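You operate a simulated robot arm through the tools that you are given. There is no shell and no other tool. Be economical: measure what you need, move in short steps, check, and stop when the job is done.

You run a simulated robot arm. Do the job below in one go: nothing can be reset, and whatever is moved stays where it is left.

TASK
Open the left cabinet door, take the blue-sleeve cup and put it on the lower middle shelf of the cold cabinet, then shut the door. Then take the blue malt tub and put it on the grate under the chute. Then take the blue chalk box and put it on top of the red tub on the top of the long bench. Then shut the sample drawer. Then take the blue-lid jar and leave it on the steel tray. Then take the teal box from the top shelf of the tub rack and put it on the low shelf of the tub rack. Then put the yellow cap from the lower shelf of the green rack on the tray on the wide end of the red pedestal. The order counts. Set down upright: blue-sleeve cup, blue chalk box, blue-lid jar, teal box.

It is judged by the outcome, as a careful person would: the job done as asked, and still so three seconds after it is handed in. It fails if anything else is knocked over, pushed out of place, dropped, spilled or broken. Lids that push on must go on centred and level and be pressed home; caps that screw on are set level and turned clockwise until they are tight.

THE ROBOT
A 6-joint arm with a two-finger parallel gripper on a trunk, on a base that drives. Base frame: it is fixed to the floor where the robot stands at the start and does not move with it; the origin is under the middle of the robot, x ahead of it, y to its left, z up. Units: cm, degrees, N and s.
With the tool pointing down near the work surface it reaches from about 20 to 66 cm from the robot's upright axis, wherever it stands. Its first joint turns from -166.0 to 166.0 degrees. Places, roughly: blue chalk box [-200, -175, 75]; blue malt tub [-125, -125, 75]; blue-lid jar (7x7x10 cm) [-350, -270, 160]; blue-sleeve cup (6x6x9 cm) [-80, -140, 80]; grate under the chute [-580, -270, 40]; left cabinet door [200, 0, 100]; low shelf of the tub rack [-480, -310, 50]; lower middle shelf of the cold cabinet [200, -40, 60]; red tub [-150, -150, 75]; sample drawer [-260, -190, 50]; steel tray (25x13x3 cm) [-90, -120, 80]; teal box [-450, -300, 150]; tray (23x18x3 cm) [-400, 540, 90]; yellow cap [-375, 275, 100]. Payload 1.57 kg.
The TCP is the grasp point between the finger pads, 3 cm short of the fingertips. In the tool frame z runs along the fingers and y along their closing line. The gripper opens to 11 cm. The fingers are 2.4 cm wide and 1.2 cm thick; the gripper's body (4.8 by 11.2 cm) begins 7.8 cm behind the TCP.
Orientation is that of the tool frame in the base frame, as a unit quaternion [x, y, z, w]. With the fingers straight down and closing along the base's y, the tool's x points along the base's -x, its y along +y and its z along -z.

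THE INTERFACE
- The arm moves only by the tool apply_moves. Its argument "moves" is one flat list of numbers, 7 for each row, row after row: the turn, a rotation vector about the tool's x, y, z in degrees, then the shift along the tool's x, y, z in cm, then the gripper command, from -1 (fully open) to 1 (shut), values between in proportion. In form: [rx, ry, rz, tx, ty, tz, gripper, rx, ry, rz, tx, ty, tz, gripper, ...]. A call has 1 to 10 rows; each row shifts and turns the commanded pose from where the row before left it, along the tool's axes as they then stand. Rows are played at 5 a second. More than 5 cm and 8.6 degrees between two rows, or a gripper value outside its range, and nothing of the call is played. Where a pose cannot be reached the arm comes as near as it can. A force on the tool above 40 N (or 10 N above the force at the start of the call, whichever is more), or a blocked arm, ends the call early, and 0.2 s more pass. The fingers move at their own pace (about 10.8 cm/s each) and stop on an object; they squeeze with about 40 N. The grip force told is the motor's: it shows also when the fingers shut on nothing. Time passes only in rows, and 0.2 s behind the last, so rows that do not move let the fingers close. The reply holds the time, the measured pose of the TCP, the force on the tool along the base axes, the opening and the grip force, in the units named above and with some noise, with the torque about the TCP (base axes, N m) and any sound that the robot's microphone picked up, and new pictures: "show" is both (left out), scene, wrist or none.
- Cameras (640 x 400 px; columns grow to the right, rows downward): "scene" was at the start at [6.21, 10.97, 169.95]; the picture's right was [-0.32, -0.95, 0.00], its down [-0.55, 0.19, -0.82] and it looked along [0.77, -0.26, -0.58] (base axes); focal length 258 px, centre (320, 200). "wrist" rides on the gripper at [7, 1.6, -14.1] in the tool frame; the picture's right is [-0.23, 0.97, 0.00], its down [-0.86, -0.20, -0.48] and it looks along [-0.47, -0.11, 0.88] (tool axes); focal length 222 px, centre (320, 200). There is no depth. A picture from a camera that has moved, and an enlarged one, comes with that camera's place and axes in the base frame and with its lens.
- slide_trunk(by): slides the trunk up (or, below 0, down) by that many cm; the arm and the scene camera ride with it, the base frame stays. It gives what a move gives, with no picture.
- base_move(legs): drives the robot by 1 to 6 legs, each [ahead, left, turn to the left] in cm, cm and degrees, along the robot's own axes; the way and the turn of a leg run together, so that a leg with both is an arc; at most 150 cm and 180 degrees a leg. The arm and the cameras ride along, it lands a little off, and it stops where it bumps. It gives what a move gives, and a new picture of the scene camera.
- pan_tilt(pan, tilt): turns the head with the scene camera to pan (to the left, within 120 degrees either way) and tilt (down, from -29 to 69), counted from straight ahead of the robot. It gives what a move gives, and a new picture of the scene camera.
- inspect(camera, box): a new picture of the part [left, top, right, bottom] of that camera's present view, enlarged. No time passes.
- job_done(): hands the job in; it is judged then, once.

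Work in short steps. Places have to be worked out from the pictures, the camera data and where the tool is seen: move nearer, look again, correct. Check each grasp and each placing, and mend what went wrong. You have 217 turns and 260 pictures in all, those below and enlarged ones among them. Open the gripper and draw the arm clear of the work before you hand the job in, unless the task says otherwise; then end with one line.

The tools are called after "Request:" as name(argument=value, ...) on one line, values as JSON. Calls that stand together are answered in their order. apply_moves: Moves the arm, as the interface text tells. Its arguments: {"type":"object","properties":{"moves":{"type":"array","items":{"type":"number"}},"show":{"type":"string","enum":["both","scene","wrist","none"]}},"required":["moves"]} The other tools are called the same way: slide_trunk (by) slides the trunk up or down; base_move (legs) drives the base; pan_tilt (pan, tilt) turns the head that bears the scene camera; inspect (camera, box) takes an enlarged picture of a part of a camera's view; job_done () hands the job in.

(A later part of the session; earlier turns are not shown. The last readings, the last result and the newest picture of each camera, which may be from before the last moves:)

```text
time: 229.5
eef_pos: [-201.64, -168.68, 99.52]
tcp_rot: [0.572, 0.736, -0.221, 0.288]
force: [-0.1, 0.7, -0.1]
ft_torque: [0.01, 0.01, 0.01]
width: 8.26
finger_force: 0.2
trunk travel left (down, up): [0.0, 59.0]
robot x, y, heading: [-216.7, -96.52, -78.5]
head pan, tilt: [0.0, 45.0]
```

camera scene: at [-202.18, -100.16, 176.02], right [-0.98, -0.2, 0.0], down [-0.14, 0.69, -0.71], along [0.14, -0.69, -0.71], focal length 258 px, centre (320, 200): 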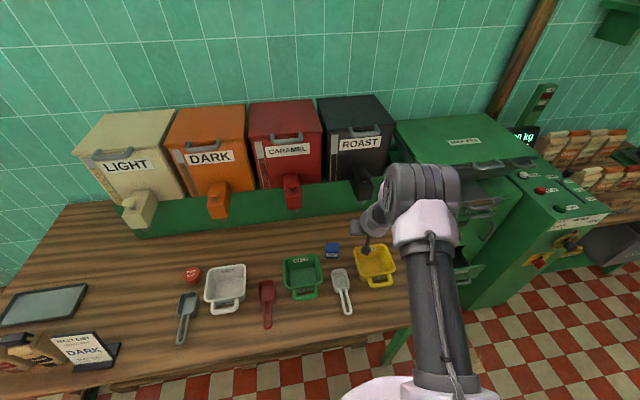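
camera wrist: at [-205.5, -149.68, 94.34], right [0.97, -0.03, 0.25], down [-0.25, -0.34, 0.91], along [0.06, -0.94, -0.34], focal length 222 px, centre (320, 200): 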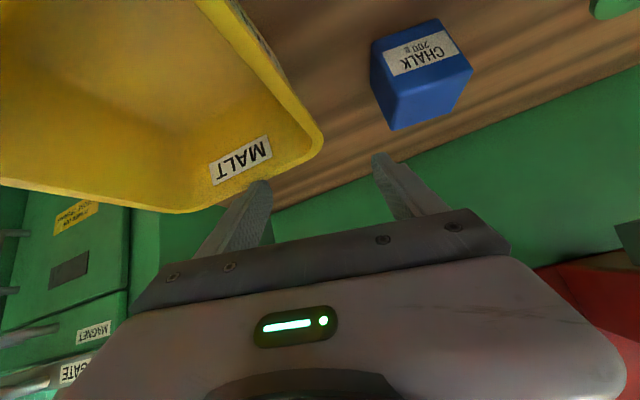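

Level again at tilt 42°, trunk at the bottom. Turn to heading -81, shift left over the box side, then down to the pre-grasp.

Request:
apply_moves(moves=[3.8, 0, 4.1, 0, 0, 0, -0.5, 0, 0, 0, 0, 4, 0, -0.5, 0, 0, 0, 0, 4, 0, -0.5, 0, 0, 0, 3.85, 0, 1.25, -0.5, 0, 0, 0, 3.85, 0, 1.25, -0.5, 0, 0, 0, 3.85, 0, 1.25, -0.5], show="wrist")

```text
time: 230.9
eef_pos: [-194.72, -161.45, 88.79]
tcp_rot: [0.607, 0.708, -0.235, 0.276]
force: [-0.2, -1.0, 0.1]
ft_torque: [0.0, -0.01, 0.0]
width: 8.29
finger_force: 0.1
trunk travel left (down, up): [0.0, 59.0]
robot x, y, heading: [-217.37, -96.7, -78.8]
head pan, tilt: [0.0, 45.0]
camera wrist: at [-195.28, -146.79, 94.51], right [0.99, -0.02, 0.16], down [-0.15, -0.33, 0.93], along [0.04, -0.94, -0.33], focal length 222 px, centre (320, 200)
```

wrist: 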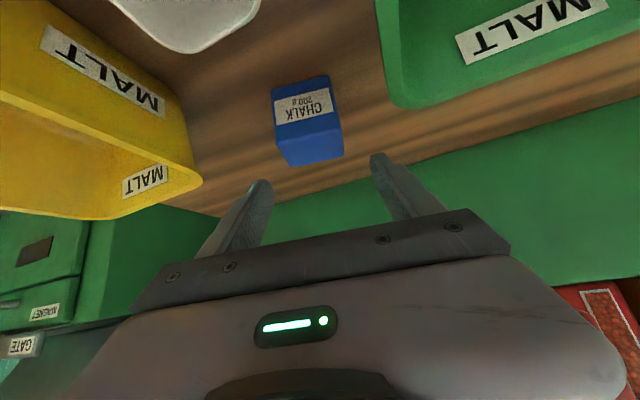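

Aligned with the box. Slide in and close.

Request:
apply_moves(moves=[0, 0, 0, 2.9, 0, 2, -0.5, 0, 0, 0, 0, 0, 3.5, -0.5, 0, 0, 0, 0, 0, 3.3, -0.5, 0, 0, 0, 0, 0, 0, 1, 0, 0, 0, 0, 0, 0, 1, 0, 0, 0, 0, 0, 0, 1], show="wrist")

```text
time: 231.7
eef_pos: [-193.88, -165.58, 81.68]
tcp_rot: [0.609, 0.702, -0.239, 0.282]
force: [-3.9, 2.0, 17.9]
ft_torque: [1.53, -0.67, 0.35]
width: 5.49
finger_force: 13.7
trunk travel left (down, up): [0.0, 59.0]
robot x, y, heading: [-217.18, -96.84, -78.6]
head pan, tilt: [0.0, 45.0]
stopped in row 4: the force on the tool passed its limit at 52 N (the readings are from after the stop); the commanded pose is now the measured one
camera wrist: at [-194.51, -150.69, 87.07], right [0.99, -0.02, 0.17], down [-0.16, -0.32, 0.93], along [0.03, -0.95, -0.32], focal length 222 px, centre (320, 200)
```

wrist: 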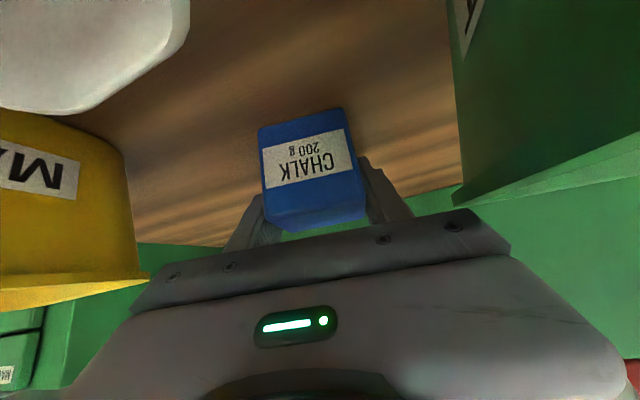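

The fingers have reached the box (5.5 cm), though something touched (probably the hand's side on the green tub's rim). Close fully without moving.

Request:
apply_moves(moves=[0, 0, 0, 0, 0, 0, 1, 0, 0, 0, 0, 0, 0, 1], show="scene")

Request:
inspect(camera="scene", box=[250, 150, 450, 290])

```text
time: 232.3
eef_pos: [-193.95, -165.56, 81.58]
tcp_rot: [0.609, 0.702, -0.238, 0.283]
force: [-2.8, -5.5, 28.5]
ft_torque: [1.46, -0.61, 0.15]
width: 5.45
finger_force: 39.8
trunk travel left (down, up): [0.0, 59.0]
robot x, y, heading: [-217.34, -96.79, -78.6]
head pan, tilt: [0.0, 45.0]
camera scene: at [-202.33, -99.97, 141.06], right [-0.98, -0.2, 0.0], down [-0.14, 0.69, -0.71], along [0.14, -0.69, -0.71], focal length 258 px, centre (320, 200)
```

scene: 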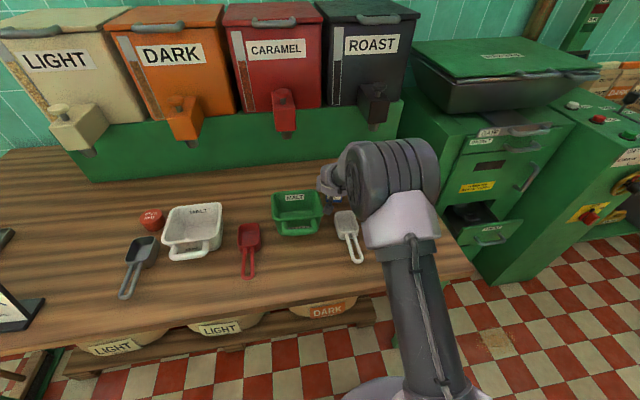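

```text
2.86 times, centred on (350, 220) of scene
camera zoom: at [-202.33, -99.97, 141.06], right [-0.98, -0.2, 0.0], down [-0.14, 0.69, -0.71], along [0.14, -0.69, -0.71], focal length 737 px, centre (234, 143)
```

zoom: 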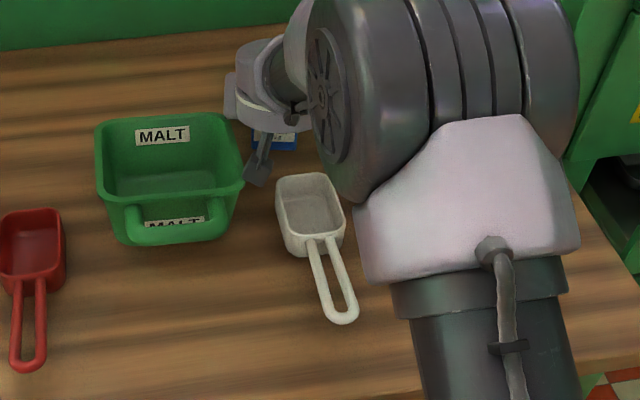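

Box gripped. Lift straight up with the trunk.

Request:
slide_trunk(by=14)

Request:
inspect(camera="wrist", box=[0, 0, 640, 400])

Request:
inspect(camera="scene", box=[120, 150, 420, 310])

```text
time: 234.0
eef_pos: [-193.71, -165.53, 95.24]
tcp_rot: [0.609, 0.703, -0.238, 0.28]
force: [-0.2, 0.0, -2.1]
ft_torque: [-0.07, 0.01, -0.02]
width: 5.46
finger_force: 40.6
trunk travel left (down, up): [-14.0, 45.0]
robot x, y, heading: [-217.03, -97.13, -78.7]
head pan, tilt: [0.0, 45.0]
```

```text
1.00 times, centred on (320, 200) of wrist (not enlarged: the box is as wide or as high as the picture)
camera zoom: at [-194.43, -150.75, 100.78], right [0.99, -0.02, 0.16], down [-0.16, -0.32, 0.93], along [0.03, -0.95, -0.32], focal length 222 px, centre (320, 200)
```

zoom: 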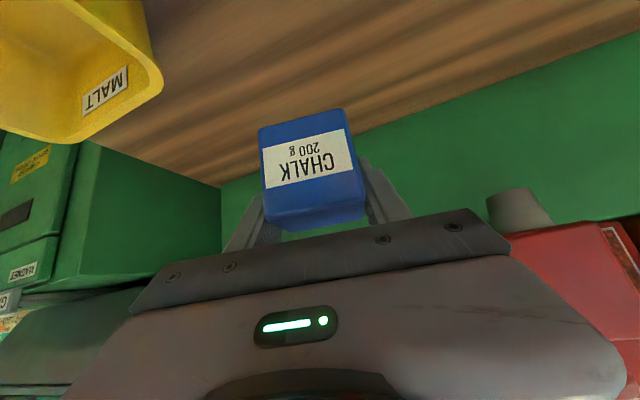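

```text
2.13 times, centred on (270, 230) of scene
camera zoom: at [-202.17, -100.21, 155.01], right [-0.98, -0.2, 0.0], down [-0.14, 0.69, -0.71], along [0.14, -0.69, -0.71], focal length 550 px, centre (427, 136)
```

zoom: 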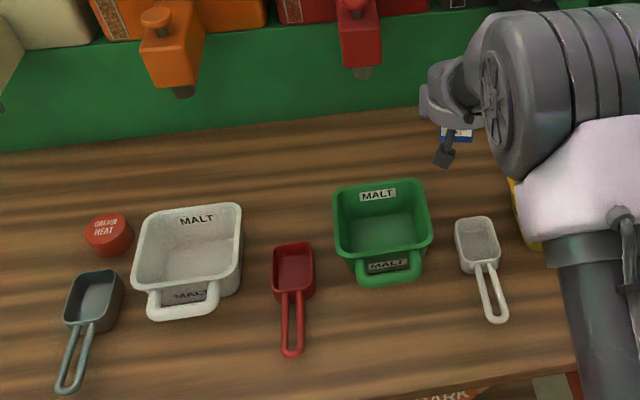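

Box held, others undisturbed. Red tub top triangulates to centre (-141,-142), z≈81. Raise 8 cm and drive left along the bench.

Request:
slide_trunk(by=8)

Request:
base_move(legs=[[-12.8, 56, 0]])

Request:
inspect(camera="wrist", box=[0, 0, 640, 400])

```text
time: 235.2
eef_pos: [-193.74, -165.55, 103.23]
tcp_rot: [0.609, 0.703, -0.237, 0.28]
force: [0.1, 0.2, -1.8]
ft_torque: [-0.01, -0.02, -0.05]
width: 5.47
finger_force: 40.2
trunk travel left (down, up): [-22.0, 37.0]
robot x, y, heading: [-216.98, -96.58, -78.8]
head pan, tilt: [0.0, 45.0]
```

```text
time: 238.4
eef_pos: [-141.26, -141.95, 103.29]
tcp_rot: [0.607, 0.705, -0.237, 0.281]
force: [1.0, -0.3, -2.1]
ft_torque: [-0.05, 0.0, -0.04]
width: 5.47
finger_force: 40.5
trunk travel left (down, up): [-22.0, 37.0]
robot x, y, heading: [-164.51, -73.56, -78.3]
head pan, tilt: [0.0, 45.0]
camera scene: at [-149.77, -76.67, 163.02], right [-0.98, -0.2, 0.0], down [-0.14, 0.69, -0.71], along [0.14, -0.69, -0.71], focal length 258 px, centre (320, 200)
```

scene: 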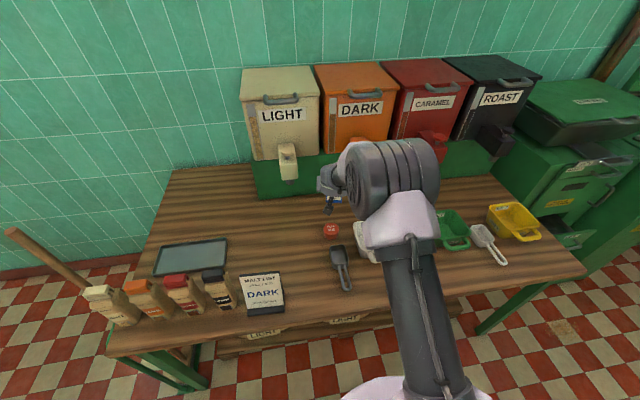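

```text
1.00 times, centred on (320, 200) of wrist (not enlarged: the box is as wide or as high as the picture)
camera zoom: at [-141.89, -127.19, 108.8], right [0.99, -0.02, 0.16], down [-0.16, -0.32, 0.93], along [0.04, -0.95, -0.32], focal length 222 px, centre (320, 200)
```

zoom: 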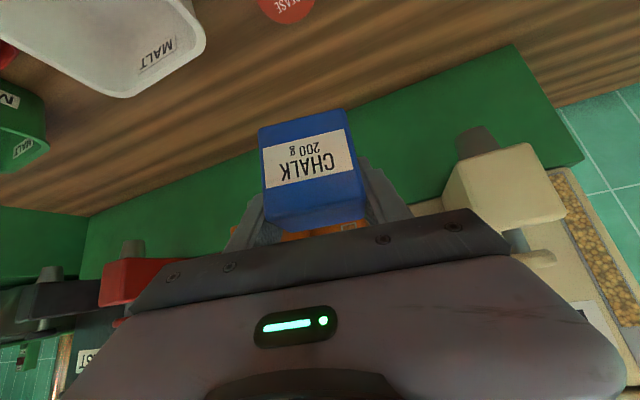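

Red tub centre confirmed (-141.2,-142.2), directly below. Nudge 0.7 cm forward and lower with the trunk to just above contact.

Request:
apply_moves(moves=[0, 0, 0, -0.5, 0.25, 0.47, 1], show="none")

Request:
slide_trunk(by=-14)

Request:
inspect(camera="wrist", box=[0, 0, 640, 400])

Request:
inspect(camera="scene", box=[270, 150, 430, 280])

```text
time: 238.8
eef_pos: [-140.83, -142.68, 103.31]
tcp_rot: [0.608, 0.704, -0.237, 0.28]
force: [0.2, -0.3, -2.1]
ft_torque: [0.01, 0.03, 0.0]
width: 5.44
finger_force: 40.0
trunk travel left (down, up): [-22.0, 37.0]
robot x, y, heading: [-164.61, -73.41, -78.4]
head pan, tilt: [0.0, 45.0]
```

```text
time: 240.5
eef_pos: [-140.99, -142.78, 89.23]
tcp_rot: [0.607, 0.705, -0.237, 0.281]
force: [0.0, -0.4, -2.3]
ft_torque: [-0.05, -0.02, -0.01]
width: 5.46
finger_force: 39.7
trunk travel left (down, up): [-8.0, 51.0]
robot x, y, heading: [-164.74, -73.35, -78.7]
head pan, tilt: [0.0, 45.0]
```

```text
1.00 times, centred on (320, 200) of wrist (not enlarged: the box is as wide or as high as the picture)
camera zoom: at [-141.54, -127.88, 94.82], right [0.99, -0.02, 0.16], down [-0.16, -0.32, 0.93], along [0.04, -0.95, -0.32], focal length 222 px, centre (320, 200)
```

zoom: 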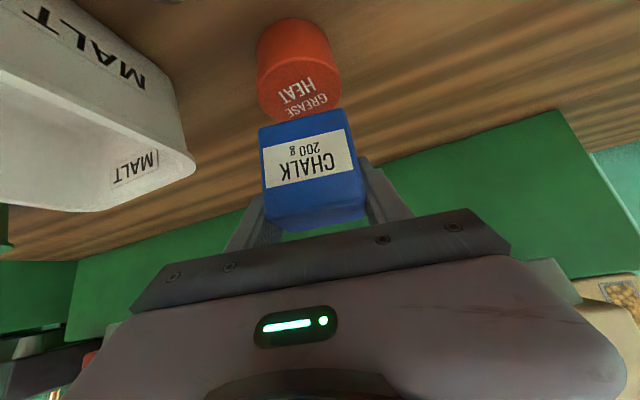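

```text
3.08 times, centred on (350, 215) of scene
camera zoom: at [-149.82, -76.68, 149.03], right [-0.98, -0.2, 0.0], down [-0.14, 0.69, -0.71], along [0.14, -0.69, -0.71], focal length 794 px, centre (228, 154)
```

zoom: 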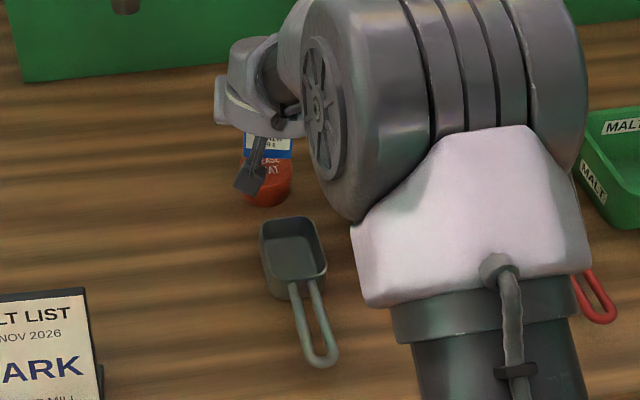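

Laterally centred. Lower toward contact.

Request:
slide_trunk(by=-2)

Request:
inspect(camera="wrist", box=[200, 0, 440, 150])

```text
time: 241.2
eef_pos: [-140.94, -142.66, 87.18]
tcp_rot: [0.607, 0.705, -0.236, 0.281]
force: [0.2, 0.3, -0.5]
ft_torque: [-0.07, 0.0, -0.01]
width: 5.48
finger_force: 40.2
trunk travel left (down, up): [-6.0, 53.0]
robot x, y, heading: [-164.42, -73.18, -78.4]
head pan, tilt: [0.0, 45.0]
```

```text
2.67 times, centred on (320, 75) of wrist
camera zoom: at [-141.54, -127.87, 92.81], right [0.99, -0.02, 0.16], down [-0.16, -0.32, 0.93], along [0.04, -0.95, -0.32], focal length 592 px, centre (320, 533)
```

zoom: 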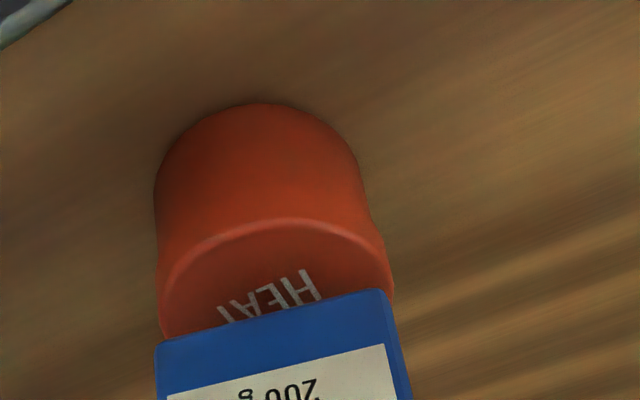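

The box is about 2 cm too far back and already grazing. Raise 1 cm, move back 1.9 cm and lower again.

Request:
slide_trunk(by=1.2)

Request:
apply_moves(moves=[0, 0, 0, 0.7, 0, -0.64, 1, 0, 0, 0, 0.7, 0, -0.64, 1], show="none")

Request:
slide_trunk(by=-1.0)

Request:
inspect(camera="wrist", box=[200, 0, 440, 150])

```text
time: 241.8
eef_pos: [-141.03, -142.73, 88.55]
tcp_rot: [0.608, 0.704, -0.237, 0.28]
force: [0.3, 0.5, -2.0]
ft_torque: [-0.09, 0.0, -0.01]
width: 5.48
finger_force: 40.1
trunk travel left (down, up): [-7.2, 51.8]
robot x, y, heading: [-164.82, -73.17, -78.7]
head pan, tilt: [0.0, 45.0]
```

```text
time: 242.4
eef_pos: [-141.22, -140.8, 88.45]
tcp_rot: [0.607, 0.704, -0.236, 0.281]
force: [-0.2, -0.1, -2.5]
ft_torque: [-0.05, -0.03, -0.03]
width: 5.47
finger_force: 40.3
trunk travel left (down, up): [-7.2, 51.8]
robot x, y, heading: [-164.82, -73.09, -78.5]
head pan, tilt: [0.0, 45.0]
```

```text
time: 243.0
eef_pos: [-141.14, -140.77, 87.48]
tcp_rot: [0.607, 0.705, -0.237, 0.281]
force: [-0.4, -0.1, -2.0]
ft_torque: [-0.07, -0.04, 0.01]
width: 5.48
finger_force: 40.5
trunk travel left (down, up): [-6.2, 52.8]
robot x, y, heading: [-164.44, -73.25, -78.2]
head pan, tilt: [0.0, 45.0]
```

```text
2.67 times, centred on (320, 75) of wrist
camera zoom: at [-141.8, -126.0, 92.97], right [0.99, -0.02, 0.16], down [-0.16, -0.32, 0.93], along [0.04, -0.95, -0.32], focal length 592 px, centre (320, 533)
```

zoom: 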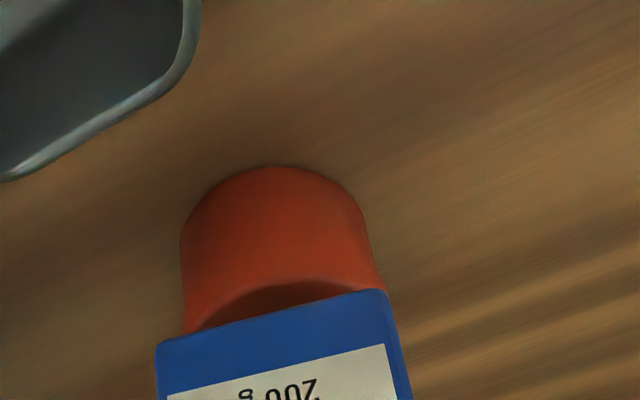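

Well centred now. Lower until contact.

Request:
slide_trunk(by=-0.6)

Request:
slide_trunk(by=-0.3)

```text
time: 243.5
eef_pos: [-141.23, -140.71, 86.8]
tcp_rot: [0.607, 0.705, -0.237, 0.281]
force: [1.2, 0.0, -2.1]
ft_torque: [-0.04, -0.02, 0.0]
width: 5.46
finger_force: 40.3
trunk travel left (down, up): [-5.6, 53.4]
robot x, y, heading: [-164.74, -73.41, -78.4]
head pan, tilt: [0.0, 45.0]
```

```text
time: 244.0
eef_pos: [-141.2, -140.84, 86.48]
tcp_rot: [0.608, 0.704, -0.237, 0.28]
force: [-0.2, -0.5, -2.3]
ft_torque: [-0.06, -0.03, 0.03]
width: 5.5
finger_force: 39.7
trunk travel left (down, up): [-5.3, 53.7]
robot x, y, heading: [-164.71, -73.63, -78.6]
head pan, tilt: [0.0, 45.0]
```

Request:
slide_trunk(by=-0.4)

Request:
slide_trunk(by=-0.3)

Request:
inspect(camera="wrist", box=[200, 0, 440, 150])

```text
time: 244.6
eef_pos: [-141.16, -140.68, 86.12]
tcp_rot: [0.608, 0.704, -0.237, 0.281]
force: [-0.2, 0.5, -1.4]
ft_torque: [-0.01, -0.02, -0.01]
width: 5.48
finger_force: 39.7
trunk travel left (down, up): [-4.9, 54.1]
robot x, y, heading: [-164.36, -73.1, -78.3]
head pan, tilt: [0.0, 45.0]
```

```text
time: 245.1
eef_pos: [-141.2, -140.82, 85.85]
tcp_rot: [0.607, 0.705, -0.236, 0.281]
force: [0.2, -0.4, -1.4]
ft_torque: [-0.06, -0.01, 0.0]
width: 5.49
finger_force: 39.4
trunk travel left (down, up): [-4.6, 54.4]
robot x, y, heading: [-164.46, -73.17, -78.5]
head pan, tilt: [0.0, 45.0]
```

```text
2.67 times, centred on (320, 75) of wrist
camera zoom: at [-141.8, -126.01, 91.36], right [0.99, -0.02, 0.16], down [-0.16, -0.32, 0.93], along [0.04, -0.95, -0.32], focal length 592 px, centre (320, 533)
```

zoom: 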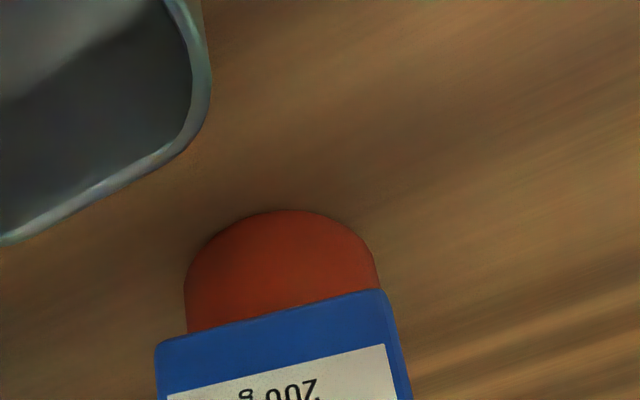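

Nearly touching; continue in 0.3 cm steps.

Request:
slide_trunk(by=-0.3)

Request:
slide_trunk(by=-0.3)

Request:
inspect(camera="scene", box=[300, 180, 380, 240])

```text
time: 245.6
eef_pos: [-141.14, -140.85, 85.81]
tcp_rot: [0.607, 0.704, -0.237, 0.283]
force: [0.0, -1.1, 14.9]
ft_torque: [-0.03, 0.51, 0.02]
width: 5.47
finger_force: 39.8
trunk travel left (down, up): [-4.3, 54.7]
robot x, y, heading: [-165.3, -73.19, -78.7]
head pan, tilt: [0.0, 45.0]
```

```text
time: 246.1
eef_pos: [-141.22, -140.8, 85.73]
tcp_rot: [0.607, 0.703, -0.239, 0.283]
force: [0.4, -5.0, 39.0]
ft_torque: [0.05, 0.38, 0.03]
width: 5.49
finger_force: 40.6
trunk travel left (down, up): [-4.0, 55.0]
robot x, y, heading: [-165.07, -73.35, -78.5]
head pan, tilt: [0.0, 45.0]
```

```text
6.67 times, centred on (340, 210) of scene
camera zoom: at [-149.95, -76.31, 145.08], right [-0.98, -0.2, 0.0], down [-0.14, 0.69, -0.71], along [0.14, -0.69, -0.71], focal length 1720 px, centre (187, 133)
```

zoom: 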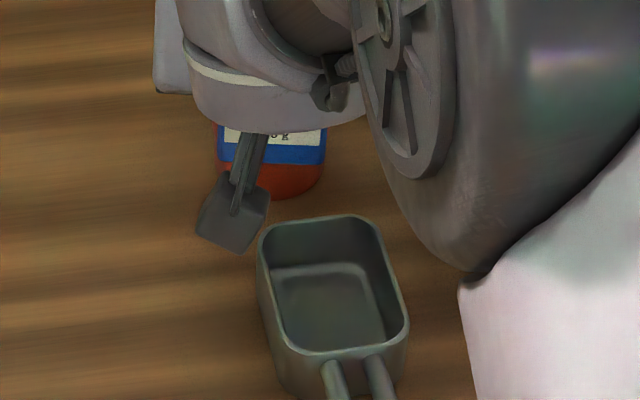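

Firm contact on the tub's top. Relieve the pressure, open a little and withdraw along the tool axis.

Request:
slide_trunk(by=0.5)

Request:
apply_moves(moves=[0, 0, 0, 0, 0, 0, 0.2, 0, 0, 0, 0, 0, 0, -0.3, 0, 0, 0, 0, 0, 0, -0.3, 0, 0, 0, 0, 0, -2, -0.3, 0, 0, 0, 0, 0, -3, -0.3, 0, 0, 0, 0, 0, -4, -0.3], show="wrist")

```text
time: 246.7
eef_pos: [-141.17, -140.66, 85.72]
tcp_rot: [0.607, 0.704, -0.237, 0.281]
force: [1.9, -6.7, 21.0]
ft_torque: [-0.24, 0.41, 0.08]
width: 5.45
finger_force: 40.2
trunk travel left (down, up): [-4.5, 54.5]
robot x, y, heading: [-164.63, -73.28, -78.2]
head pan, tilt: [0.0, 45.0]
```

```text
time: 248.1
eef_pos: [-142.16, -134.53, 92.33]
tcp_rot: [0.608, 0.704, -0.237, 0.281]
force: [-0.3, 0.4, 0.6]
ft_torque: [0.01, -0.02, 0.0]
width: 7.15
finger_force: 0.0
trunk travel left (down, up): [-4.5, 54.5]
robot x, y, heading: [-164.58, -73.01, -78.3]
head pan, tilt: [0.0, 45.0]
camera wrist: at [-142.74, -119.77, 97.89], right [0.99, -0.02, 0.16], down [-0.16, -0.33, 0.93], along [0.04, -0.95, -0.32], focal length 222 px, centre (320, 200)
```

wrist: 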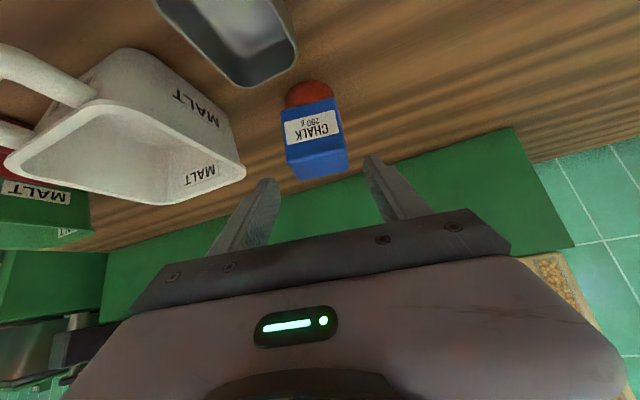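

The box stands on the red tub. Zoom to check.

Request:
inspect(camera="wrist", box=[260, 60, 380, 190])

Request:
slide_trunk(by=25)

Request:
inspect(camera="scene", box=[250, 170, 410, 280])

```text
3.08 times, centred on (320, 125) of wrist
camera zoom: at [-142.74, -119.77, 97.89], right [0.99, -0.02, 0.16], down [-0.16, -0.33, 0.93], along [0.04, -0.95, -0.32], focal length 684 px, centre (320, 431)
```

zoom: 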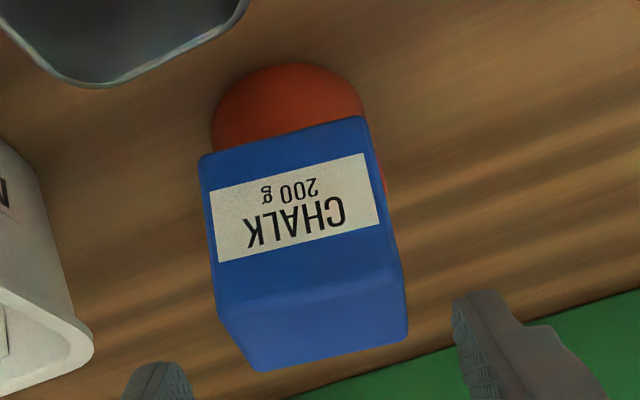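

```text
time: 250.7
eef_pos: [-142.09, -134.59, 117.27]
tcp_rot: [0.608, 0.704, -0.236, 0.28]
force: [0.6, -0.3, 0.1]
ft_torque: [0.01, 0.02, 0.0]
width: 7.12
finger_force: 0.0
trunk travel left (down, up): [-29.5, 29.5]
robot x, y, heading: [-164.86, -73.33, -78.4]
head pan, tilt: [0.0, 45.0]
```

```text
3.64 times, centred on (330, 225) of scene
camera zoom: at [-149.82, -76.67, 170.51], right [-0.98, -0.2, 0.0], down [-0.14, 0.69, -0.71], along [0.14, -0.69, -0.71], focal length 938 px, centre (284, 109)
```

zoom: 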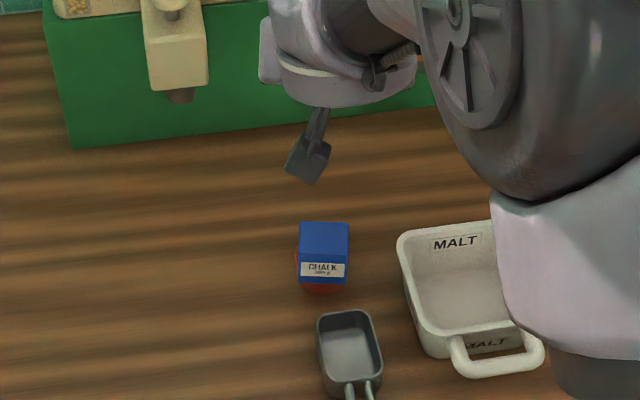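

Box is set squarely on the red tub. Next the sample drawer: its panel is at about (-261,-184), z≈50, open ~8 cm along the aisle direction. Drive in front of it.

Request:
base_move(legs=[[-25, 0, 0], [19.6, -134, 0], [0, 0, 9]])

Request:
pan_tilt(pan=10, tilt=50)

Request:
inspect(camera="wrist", box=[0, 0, 640, 400])

```text
time: 259.5
eef_pos: [-265.22, -151.7, 117.27]
tcp_rot: [0.55, 0.751, -0.214, 0.298]
force: [0.0, 0.5, -0.7]
ft_torque: [0.05, 0.02, -0.01]
width: 7.13
finger_force: 0.0
trunk travel left (down, up): [-29.5, 29.5]
robot x, y, heading: [-297.52, -94.85, -69.4]
head pan, tilt: [0.0, 45.0]
camera scene: at [-282.13, -95.8, 170.52], right [-0.94, -0.35, 0.0], down [-0.25, 0.66, -0.71], along [0.25, -0.66, -0.71], focal length 258 px, centre (320, 200)
```

scene: 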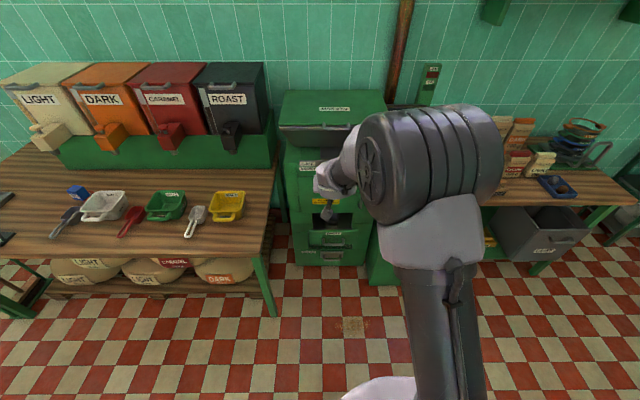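

```text
time: 260.2
eef_pos: [-265.28, -151.81, 117.37]
tcp_rot: [0.549, 0.751, -0.213, 0.299]
force: [0.6, -0.4, -0.4]
ft_torque: [0.01, 0.0, 0.0]
width: 7.13
finger_force: 0.0
trunk travel left (down, up): [-29.5, 29.5]
robot x, y, heading: [-297.1, -94.79, -69.3]
head pan, tilt: [10.0, 50.0]
camera scene: at [-281.11, -94.84, 169.83], right [-0.86, -0.51, 0.0], down [-0.39, 0.66, -0.64], along [0.33, -0.55, -0.77], focal length 258 px, centre (320, 200)
```

scene: 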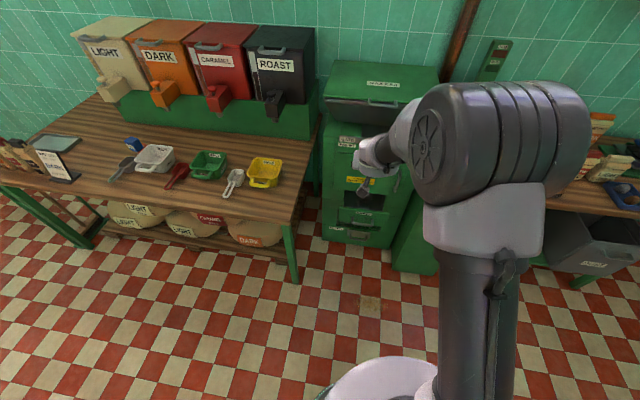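

```text
1.00 times, centred on (320, 200) of wrist (not enlarged: the box is as wide or as high as the picture)
camera zoom: at [-268.22, -137.33, 122.87], right [0.98, 0.14, 0.16], down [-0.11, -0.35, 0.93], along [0.19, -0.93, -0.32], focal length 222 px, centre (320, 200)
```

zoom: 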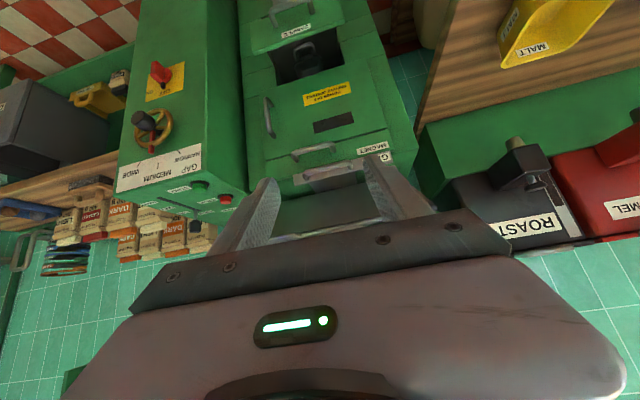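

Request:
inspect(camera="wrist", box=[220, 0, 380, 100])

Request:
inspect(camera="scene", box=[310, 160, 430, 280])

```text
4.00 times, centred on (300, 50) of wrist
camera zoom: at [-268.22, -137.33, 122.87], right [0.98, 0.14, 0.16], down [-0.11, -0.35, 0.93], along [0.19, -0.93, -0.32], focal length 888 px, centre (400, 800)
```

zoom: 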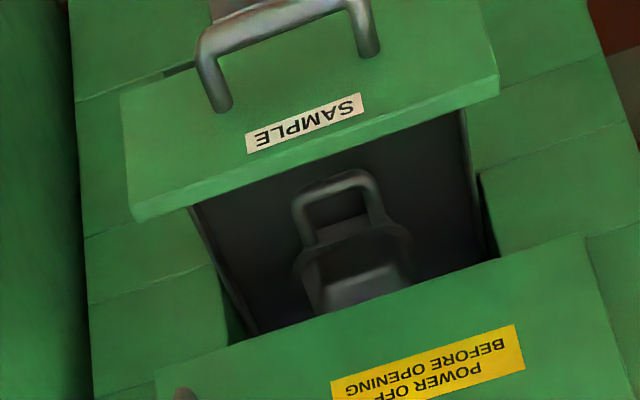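

```text
3.33 times, centred on (370, 220) of scene
camera zoom: at [-281.11, -94.84, 169.83], right [-0.86, -0.51, 0.0], down [-0.39, 0.66, -0.64], along [0.33, -0.55, -0.77], focal length 860 px, centre (153, 133)
```

zoom: 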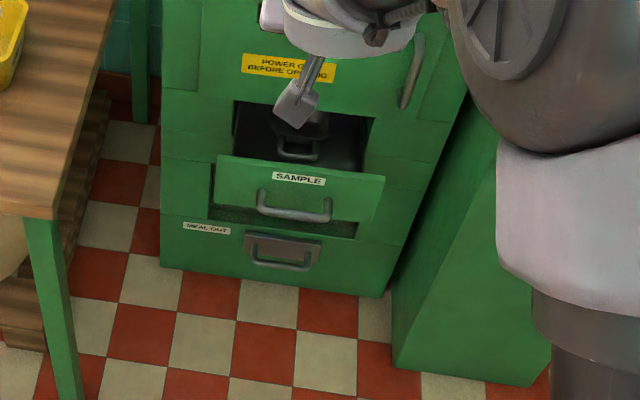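

Drawer label at about (-255.5,-188.3,44.5). I reduce tilt to 30°, close the fingers, lower trunk and arm in the free space in front.

Request:
slide_trunk(by=-29.5)

Request:
apply_moves(moves=[0, 6, 0, 0, 0, 0, 1, 0, 6, 0, 0, 0, 0, 1, 0, 0, 0, 2.3, 0, 4, 1, 0, 0, 0, 2.3, 0, 4, 1, 0, 0, 0, 2.3, 0, 4, 1, 0, 0, 0, 2.3, 0, 4, 1, 0, 0, 0, 2.3, 0, 4, 1, 0, 0, 0, 2.3, 0, 4, 1, 0, 0, 0, 2.3, 0, 4, 1, 0, 0, 0, 2.3, 0, 4, 1], show="none")

```text
time: 263.2
eef_pos: [-265.26, -151.78, 87.81]
tcp_rot: [0.549, 0.75, -0.214, 0.299]
force: [0.1, -0.7, 0.6]
ft_torque: [-0.03, 0.0, -0.01]
width: 7.13
finger_force: 0.0
trunk travel left (down, up): [0.0, 59.0]
robot x, y, heading: [-296.95, -94.69, -69.3]
head pan, tilt: [10.0, 50.0]
```

```text
time: 265.4
eef_pos: [-264.96, -154.68, 50.9]
tcp_rot: [0.567, 0.77, -0.175, 0.236]
force: [0.4, 0.0, 0.1]
ft_torque: [-0.03, 0.01, 0.0]
width: 0.0
finger_force: 21.0
out of reach, approached as far as the arm can: row 1
trunk travel left (down, up): [0.0, 59.0]
robot x, y, heading: [-297.32, -94.95, -69.2]
head pan, tilt: [10.0, 50.0]
```

Tip is ~33 cm in front of the panel. Lower 3 cm and drive 28 cm forward.

Request:
apply_moves(moves=[0, 0, 0, 1.7, 0, 2.5, 1], show="none")

Request:
base_move(legs=[[28, -3, 0]])

Request:
inspect(camera="wrist", box=[0, 0, 640, 400])

```text
time: 265.8
eef_pos: [-264.93, -154.55, 48.09]
tcp_rot: [0.567, 0.77, -0.175, 0.235]
force: [0.5, 0.6, -0.4]
ft_torque: [-0.02, 0.03, 0.01]
width: 0.0
finger_force: 21.3
trunk travel left (down, up): [0.0, 59.0]
robot x, y, heading: [-297.43, -94.53, -69.3]
head pan, tilt: [10.0, 50.0]
```

```text
time: 267.8
eef_pos: [-257.5, -181.6, 48.12]
tcp_rot: [0.564, 0.771, -0.174, 0.236]
force: [-0.4, 0.3, -0.6]
ft_torque: [-0.02, -0.01, 0.02]
width: 0.0
finger_force: 21.4
trunk travel left (down, up): [0.0, 59.0]
robot x, y, heading: [-290.08, -122.06, -69.2]
head pan, tilt: [10.0, 50.0]
camera scene: at [-273.92, -121.93, 140.33], right [-0.86, -0.51, 0.0], down [-0.39, 0.66, -0.64], along [0.33, -0.55, -0.77], focal length 258 px, centre (320, 200)
```

scene: 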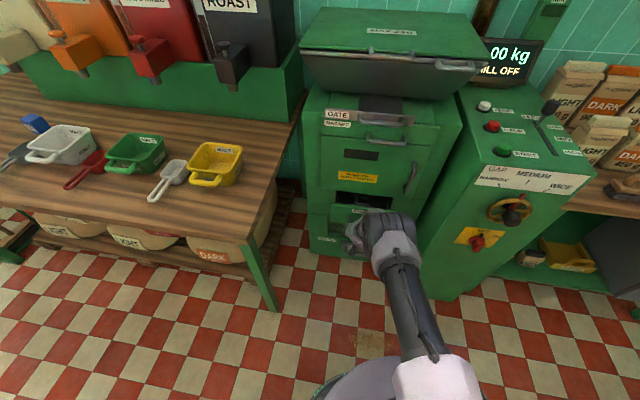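

```text
1.00 times, centred on (320, 200) of wrist (not enlarged: the box is as wide or as high as the picture)
camera zoom: at [-260.0, -168.1, 55.8], right [0.99, 0.11, 0.12], down [-0.06, -0.48, 0.88], along [0.16, -0.87, -0.47], focal length 222 px, centre (320, 200)
```

zoom: 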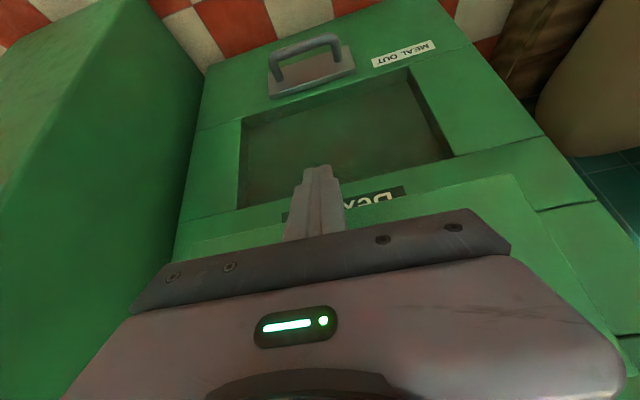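

Request:
inspect(camera="scene", box=[300, 150, 440, 260])

Request:
inspect(camera="wrist", box=[200, 20, 480, 220])

```text
3.64 times, centred on (370, 205) of scene
camera zoom: at [-273.92, -121.93, 140.33], right [-0.86, -0.51, 0.0], down [-0.39, 0.66, -0.64], along [0.33, -0.55, -0.77], focal length 938 px, centre (138, 182)
```

zoom: 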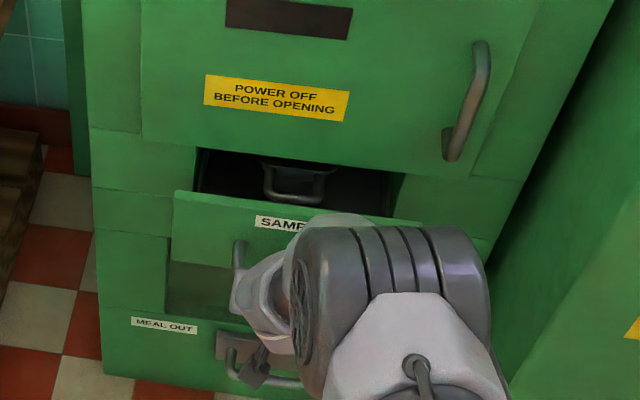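

```text
2.00 times, centred on (340, 120) of wrist
camera zoom: at [-260.0, -168.1, 55.8], right [0.99, 0.11, 0.12], down [-0.06, -0.48, 0.88], along [0.16, -0.87, -0.47], focal length 444 px, centre (280, 360)
```

zoom: 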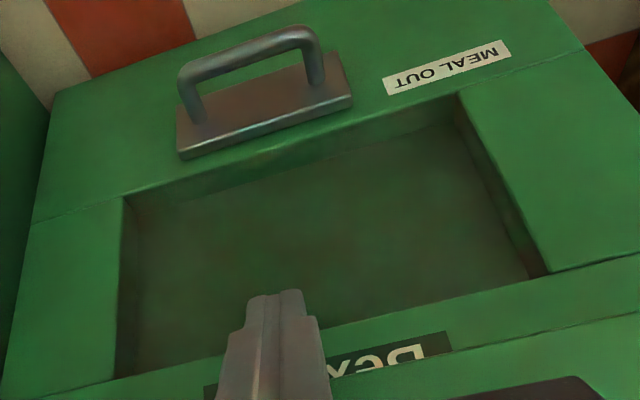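

Re-triangulating with two well-separated views puts the label at (-258,-179,58), so the panel spans about z 50–60 and my hand is under it. Back out 14 cm and raise 11.5 cm.

Request:
base_move(legs=[[-16, 0, 0]])

Request:
slide_trunk(by=11.5)

Request:
inspect(camera="wrist", box=[0, 0, 640, 400])

```text
time: 269.2
eef_pos: [-263.42, -166.53, 48.19]
tcp_rot: [0.566, 0.771, -0.175, 0.235]
force: [0.5, -0.1, 0.2]
ft_torque: [0.05, 0.02, 0.01]
width: 0.02
finger_force: 21.2
trunk travel left (down, up): [0.0, 59.0]
robot x, y, heading: [-296.33, -106.85, -69.2]
head pan, tilt: [10.0, 50.0]
camera scene: at [-279.66, -106.94, 140.33], right [-0.86, -0.51, 0.0], down [-0.39, 0.66, -0.64], along [0.33, -0.55, -0.77], focal length 258 px, centre (320, 200)
```

scene: 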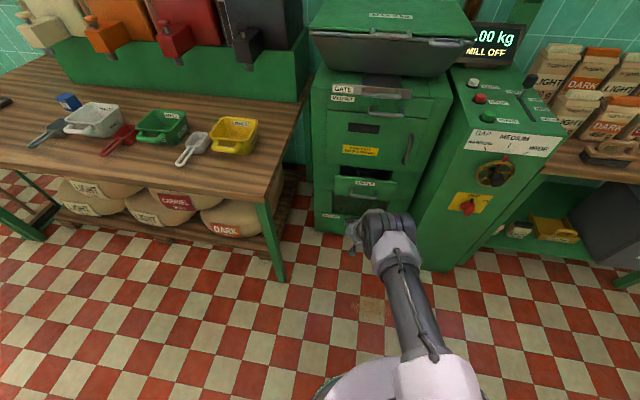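

```text
time: 270.6
eef_pos: [-263.43, -166.65, 59.43]
tcp_rot: [0.565, 0.771, -0.174, 0.235]
force: [-0.8, -0.3, 0.1]
ft_torque: [0.02, 0.02, 0.0]
width: 0.0
finger_force: 21.0
trunk travel left (down, up): [-11.5, 47.5]
robot x, y, heading: [-295.48, -106.91, -69.4]
head pan, tilt: [10.0, 50.0]
```

```text
1.00 times, centred on (320, 200) of wrist (not enlarged: the box is as wide or as high as the picture)
camera zoom: at [-265.84, -153.13, 67.28], right [0.99, 0.11, 0.12], down [-0.06, -0.48, 0.88], along [0.16, -0.87, -0.47], focal length 222 px, centre (320, 200)
```

zoom: 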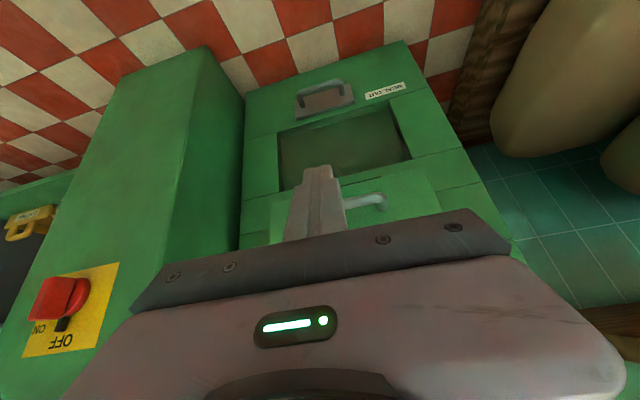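

Handle bar is near z 55.7 just ahead of the fingertips. Lower 2 cm and drive forward to push at the handle.

Request:
slide_trunk(by=-2)

Request:
base_move(legs=[[8, 0, 0]])

Request:
inspect(camera="wrist", box=[200, 60, 480, 260])

```text
time: 271.3
eef_pos: [-263.26, -166.65, 57.48]
tcp_rot: [0.566, 0.771, -0.175, 0.235]
force: [-0.1, -0.4, -0.3]
ft_torque: [-0.02, 0.0, -0.01]
width: 0.0
finger_force: 21.2
trunk travel left (down, up): [-9.5, 49.5]
robot x, y, heading: [-295.94, -107.1, -69.1]
head pan, tilt: [10.0, 50.0]
```

```text
time: 272.4
eef_pos: [-260.49, -174.17, 57.33]
tcp_rot: [0.565, 0.771, -0.175, 0.235]
force: [0.2, -0.3, 0.0]
ft_torque: [-0.02, -0.06, -0.03]
width: 0.01
finger_force: 21.3
trunk travel left (down, up): [-9.5, 49.5]
robot x, y, heading: [-292.99, -114.38, -69.3]
head pan, tilt: [10.0, 50.0]
camera scene: at [-276.77, -114.52, 149.83], right [-0.86, -0.51, 0.0], down [-0.39, 0.66, -0.64], along [0.33, -0.55, -0.77], focal length 258 px, centre (320, 200)
```

scene: 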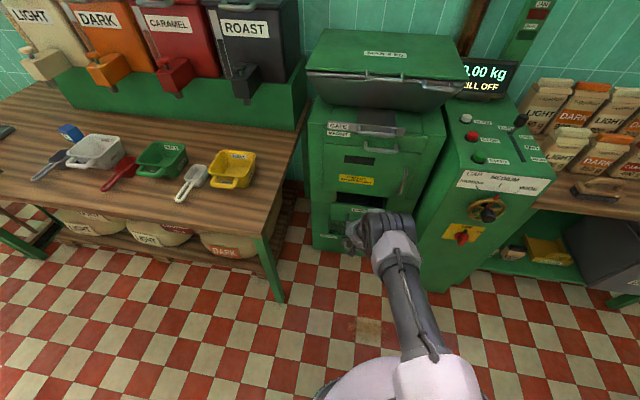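

```text
2.00 times, centred on (340, 160) of wrist
camera zoom: at [-262.95, -160.69, 65.28], right [0.99, 0.11, 0.12], down [-0.06, -0.48, 0.88], along [0.16, -0.87, -0.47], focal length 444 px, centre (280, 280)
```

zoom: 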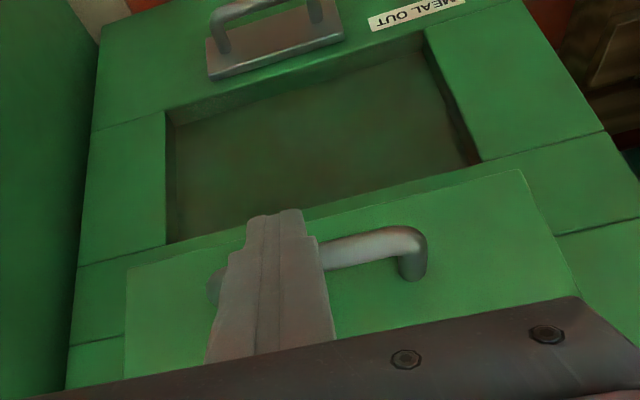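

Fingers are right at the handle. Push forward with the arm.

Request:
apply_moves(moves=[0, 0, 0, -2.1, 0, 1.4, 1, 0, 0, 0, -2.1, 0, 1.4, 1, 0, 0, 0, -2.1, 0, 1.4, 1], show="wrist")

```text
time: 273.2
eef_pos: [-258.37, -180.28, 57.88]
tcp_rot: [0.566, 0.771, -0.175, 0.235]
force: [0.2, 0.0, 1.0]
ft_torque: [-0.03, 0.01, 0.01]
width: 0.0
finger_force: 20.8
out of reach, approached as far as the arm can: row 3
trunk travel left (down, up): [-9.5, 49.5]
robot x, y, heading: [-293.2, -114.63, -68.9]
head pan, tilt: [10.0, 50.0]
camera wrist: at [-260.79, -166.72, 65.75], right [0.99, 0.11, 0.12], down [-0.06, -0.48, 0.88], along [0.16, -0.87, -0.47], focal length 222 px, centre (320, 200)
```

wrist: 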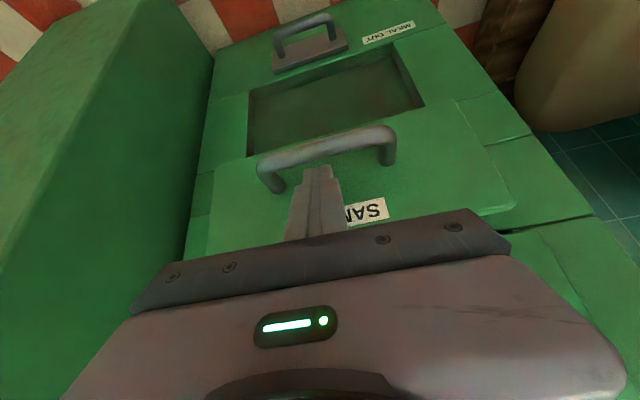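

Force is still low; the tips now sit above the handle bar against or near the panel. Continue forward with the base.

Request:
base_move(legs=[[6, 0, 0]])

Request:
inspect(camera="wrist", box=[160, 40, 560, 260])

Request:
inspect(camera="scene", box=[290, 150, 430, 260])

```text
time: 274.1
eef_pos: [-256.22, -185.76, 57.99]
tcp_rot: [0.565, 0.771, -0.174, 0.236]
force: [-0.1, -0.2, 1.2]
ft_torque: [0.03, 0.03, 0.0]
width: 0.0
finger_force: 21.3
trunk travel left (down, up): [-9.5, 49.5]
robot x, y, heading: [-291.1, -120.25, -69.2]
head pan, tilt: [10.0, 50.0]
camera scene: at [-274.67, -120.04, 149.83], right [-0.86, -0.51, 0.0], down [-0.39, 0.66, -0.64], along [0.33, -0.55, -0.77], focal length 258 px, centre (320, 200)
```

scene: 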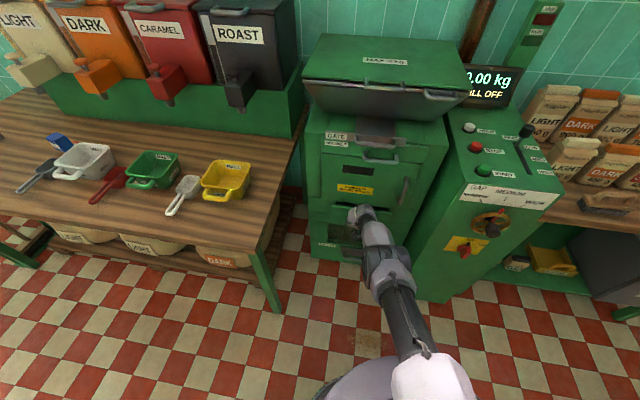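

```text
1.60 times, centred on (360, 150) of wrist
camera zoom: at [-258.67, -172.28, 65.74], right [0.99, 0.11, 0.12], down [-0.06, -0.48, 0.88], along [0.16, -0.87, -0.47], focal length 355 px, centre (256, 280)
```

zoom: 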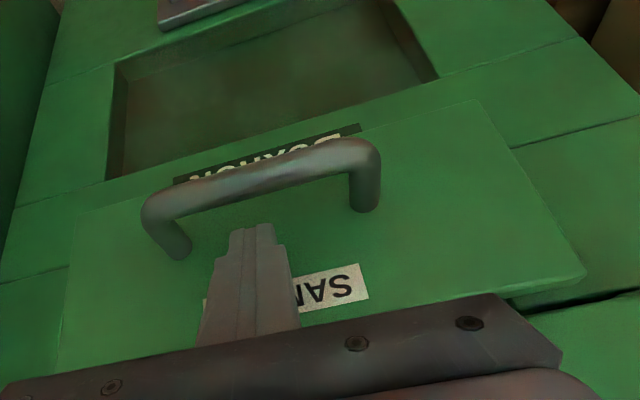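

```text
3.64 times, centred on (360, 205) of scene
camera zoom: at [-274.67, -120.04, 149.83], right [-0.86, -0.51, 0.0], down [-0.39, 0.66, -0.64], along [0.33, -0.55, -0.77], focal length 938 px, centre (174, 182)
```

zoom: 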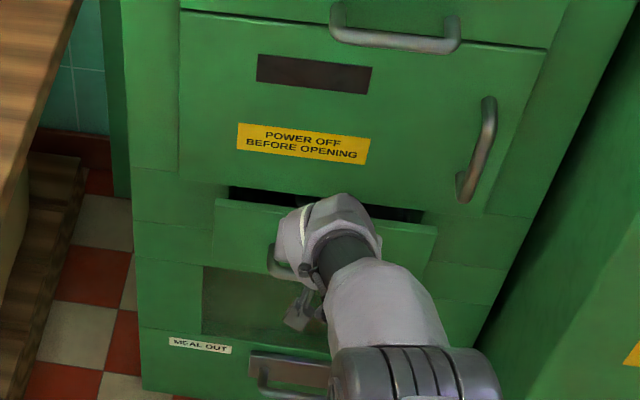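

The drawer is sliding in freely; only a narrow slit remains. Push on until it stops.

Request:
base_move(legs=[[3, 0, 0]])

Request:
apply_moves(moves=[0, 0, 0, -0.8, 0, 0.55, 1, 0, 0, 0, -0.8, 0, 0.55, 1], show="wrist")

Request:
inspect(camera="scene", box=[290, 150, 430, 260])

```text
time: 275.0
eef_pos: [-255.29, -188.56, 57.99]
tcp_rot: [0.566, 0.771, -0.175, 0.235]
force: [-0.5, -0.6, -0.2]
ft_torque: [0.01, 0.03, 0.02]
width: 0.01
finger_force: 21.7
trunk travel left (down, up): [-9.5, 49.5]
robot x, y, heading: [-289.97, -123.16, -69.1]
head pan, tilt: [10.0, 50.0]
camera scene: at [-273.59, -122.87, 149.83], right [-0.86, -0.51, 0.0], down [-0.39, 0.66, -0.64], along [0.33, -0.55, -0.77], focal length 258 px, centre (320, 200)
```

scene: 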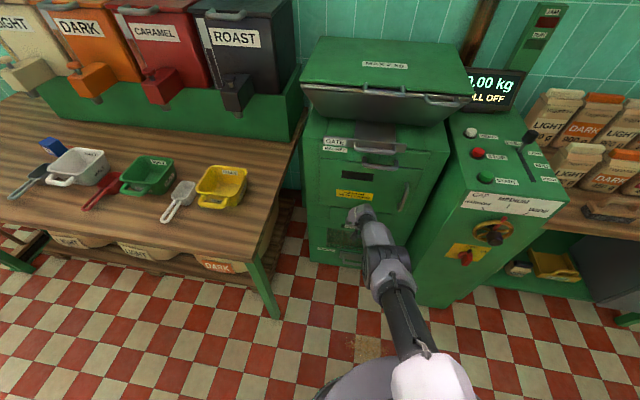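

```text
time: 275.6
eef_pos: [-254.74, -188.85, 58.57]
tcp_rot: [0.566, 0.771, -0.174, 0.235]
force: [-1.6, 1.5, -1.9]
ft_torque: [0.05, 0.03, -0.02]
width: 0.0
finger_force: 21.1
out of reach, approached as far as the arm can: row 1, 2
trunk travel left (down, up): [-9.5, 49.5]
robot x, y, heading: [-289.63, -123.32, -69.1]
head pan, tilt: [10.0, 50.0]
camera wrist: at [-257.23, -175.33, 66.44], right [0.99, 0.11, 0.12], down [-0.06, -0.48, 0.88], along [0.16, -0.87, -0.47], focal length 222 px, centre (320, 200)
```

wrist: 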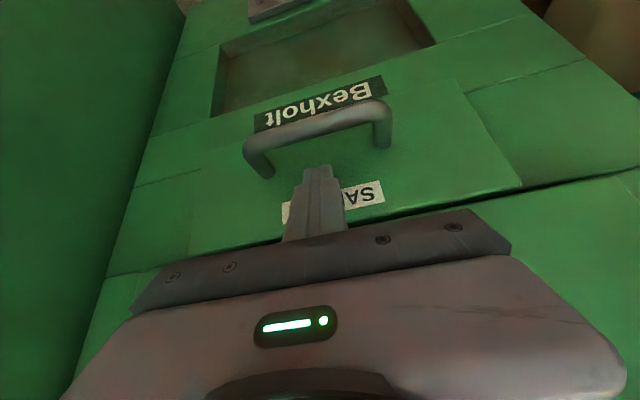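

```text
3.64 times, centred on (360, 205) of scene
camera zoom: at [-273.61, -122.84, 149.83], right [-0.86, -0.51, 0.0], down [-0.39, 0.66, -0.64], along [0.33, -0.55, -0.77], focal length 938 px, centre (174, 182)
```

zoom: 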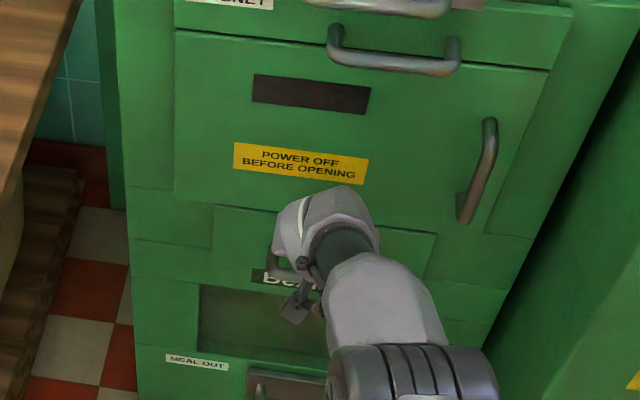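

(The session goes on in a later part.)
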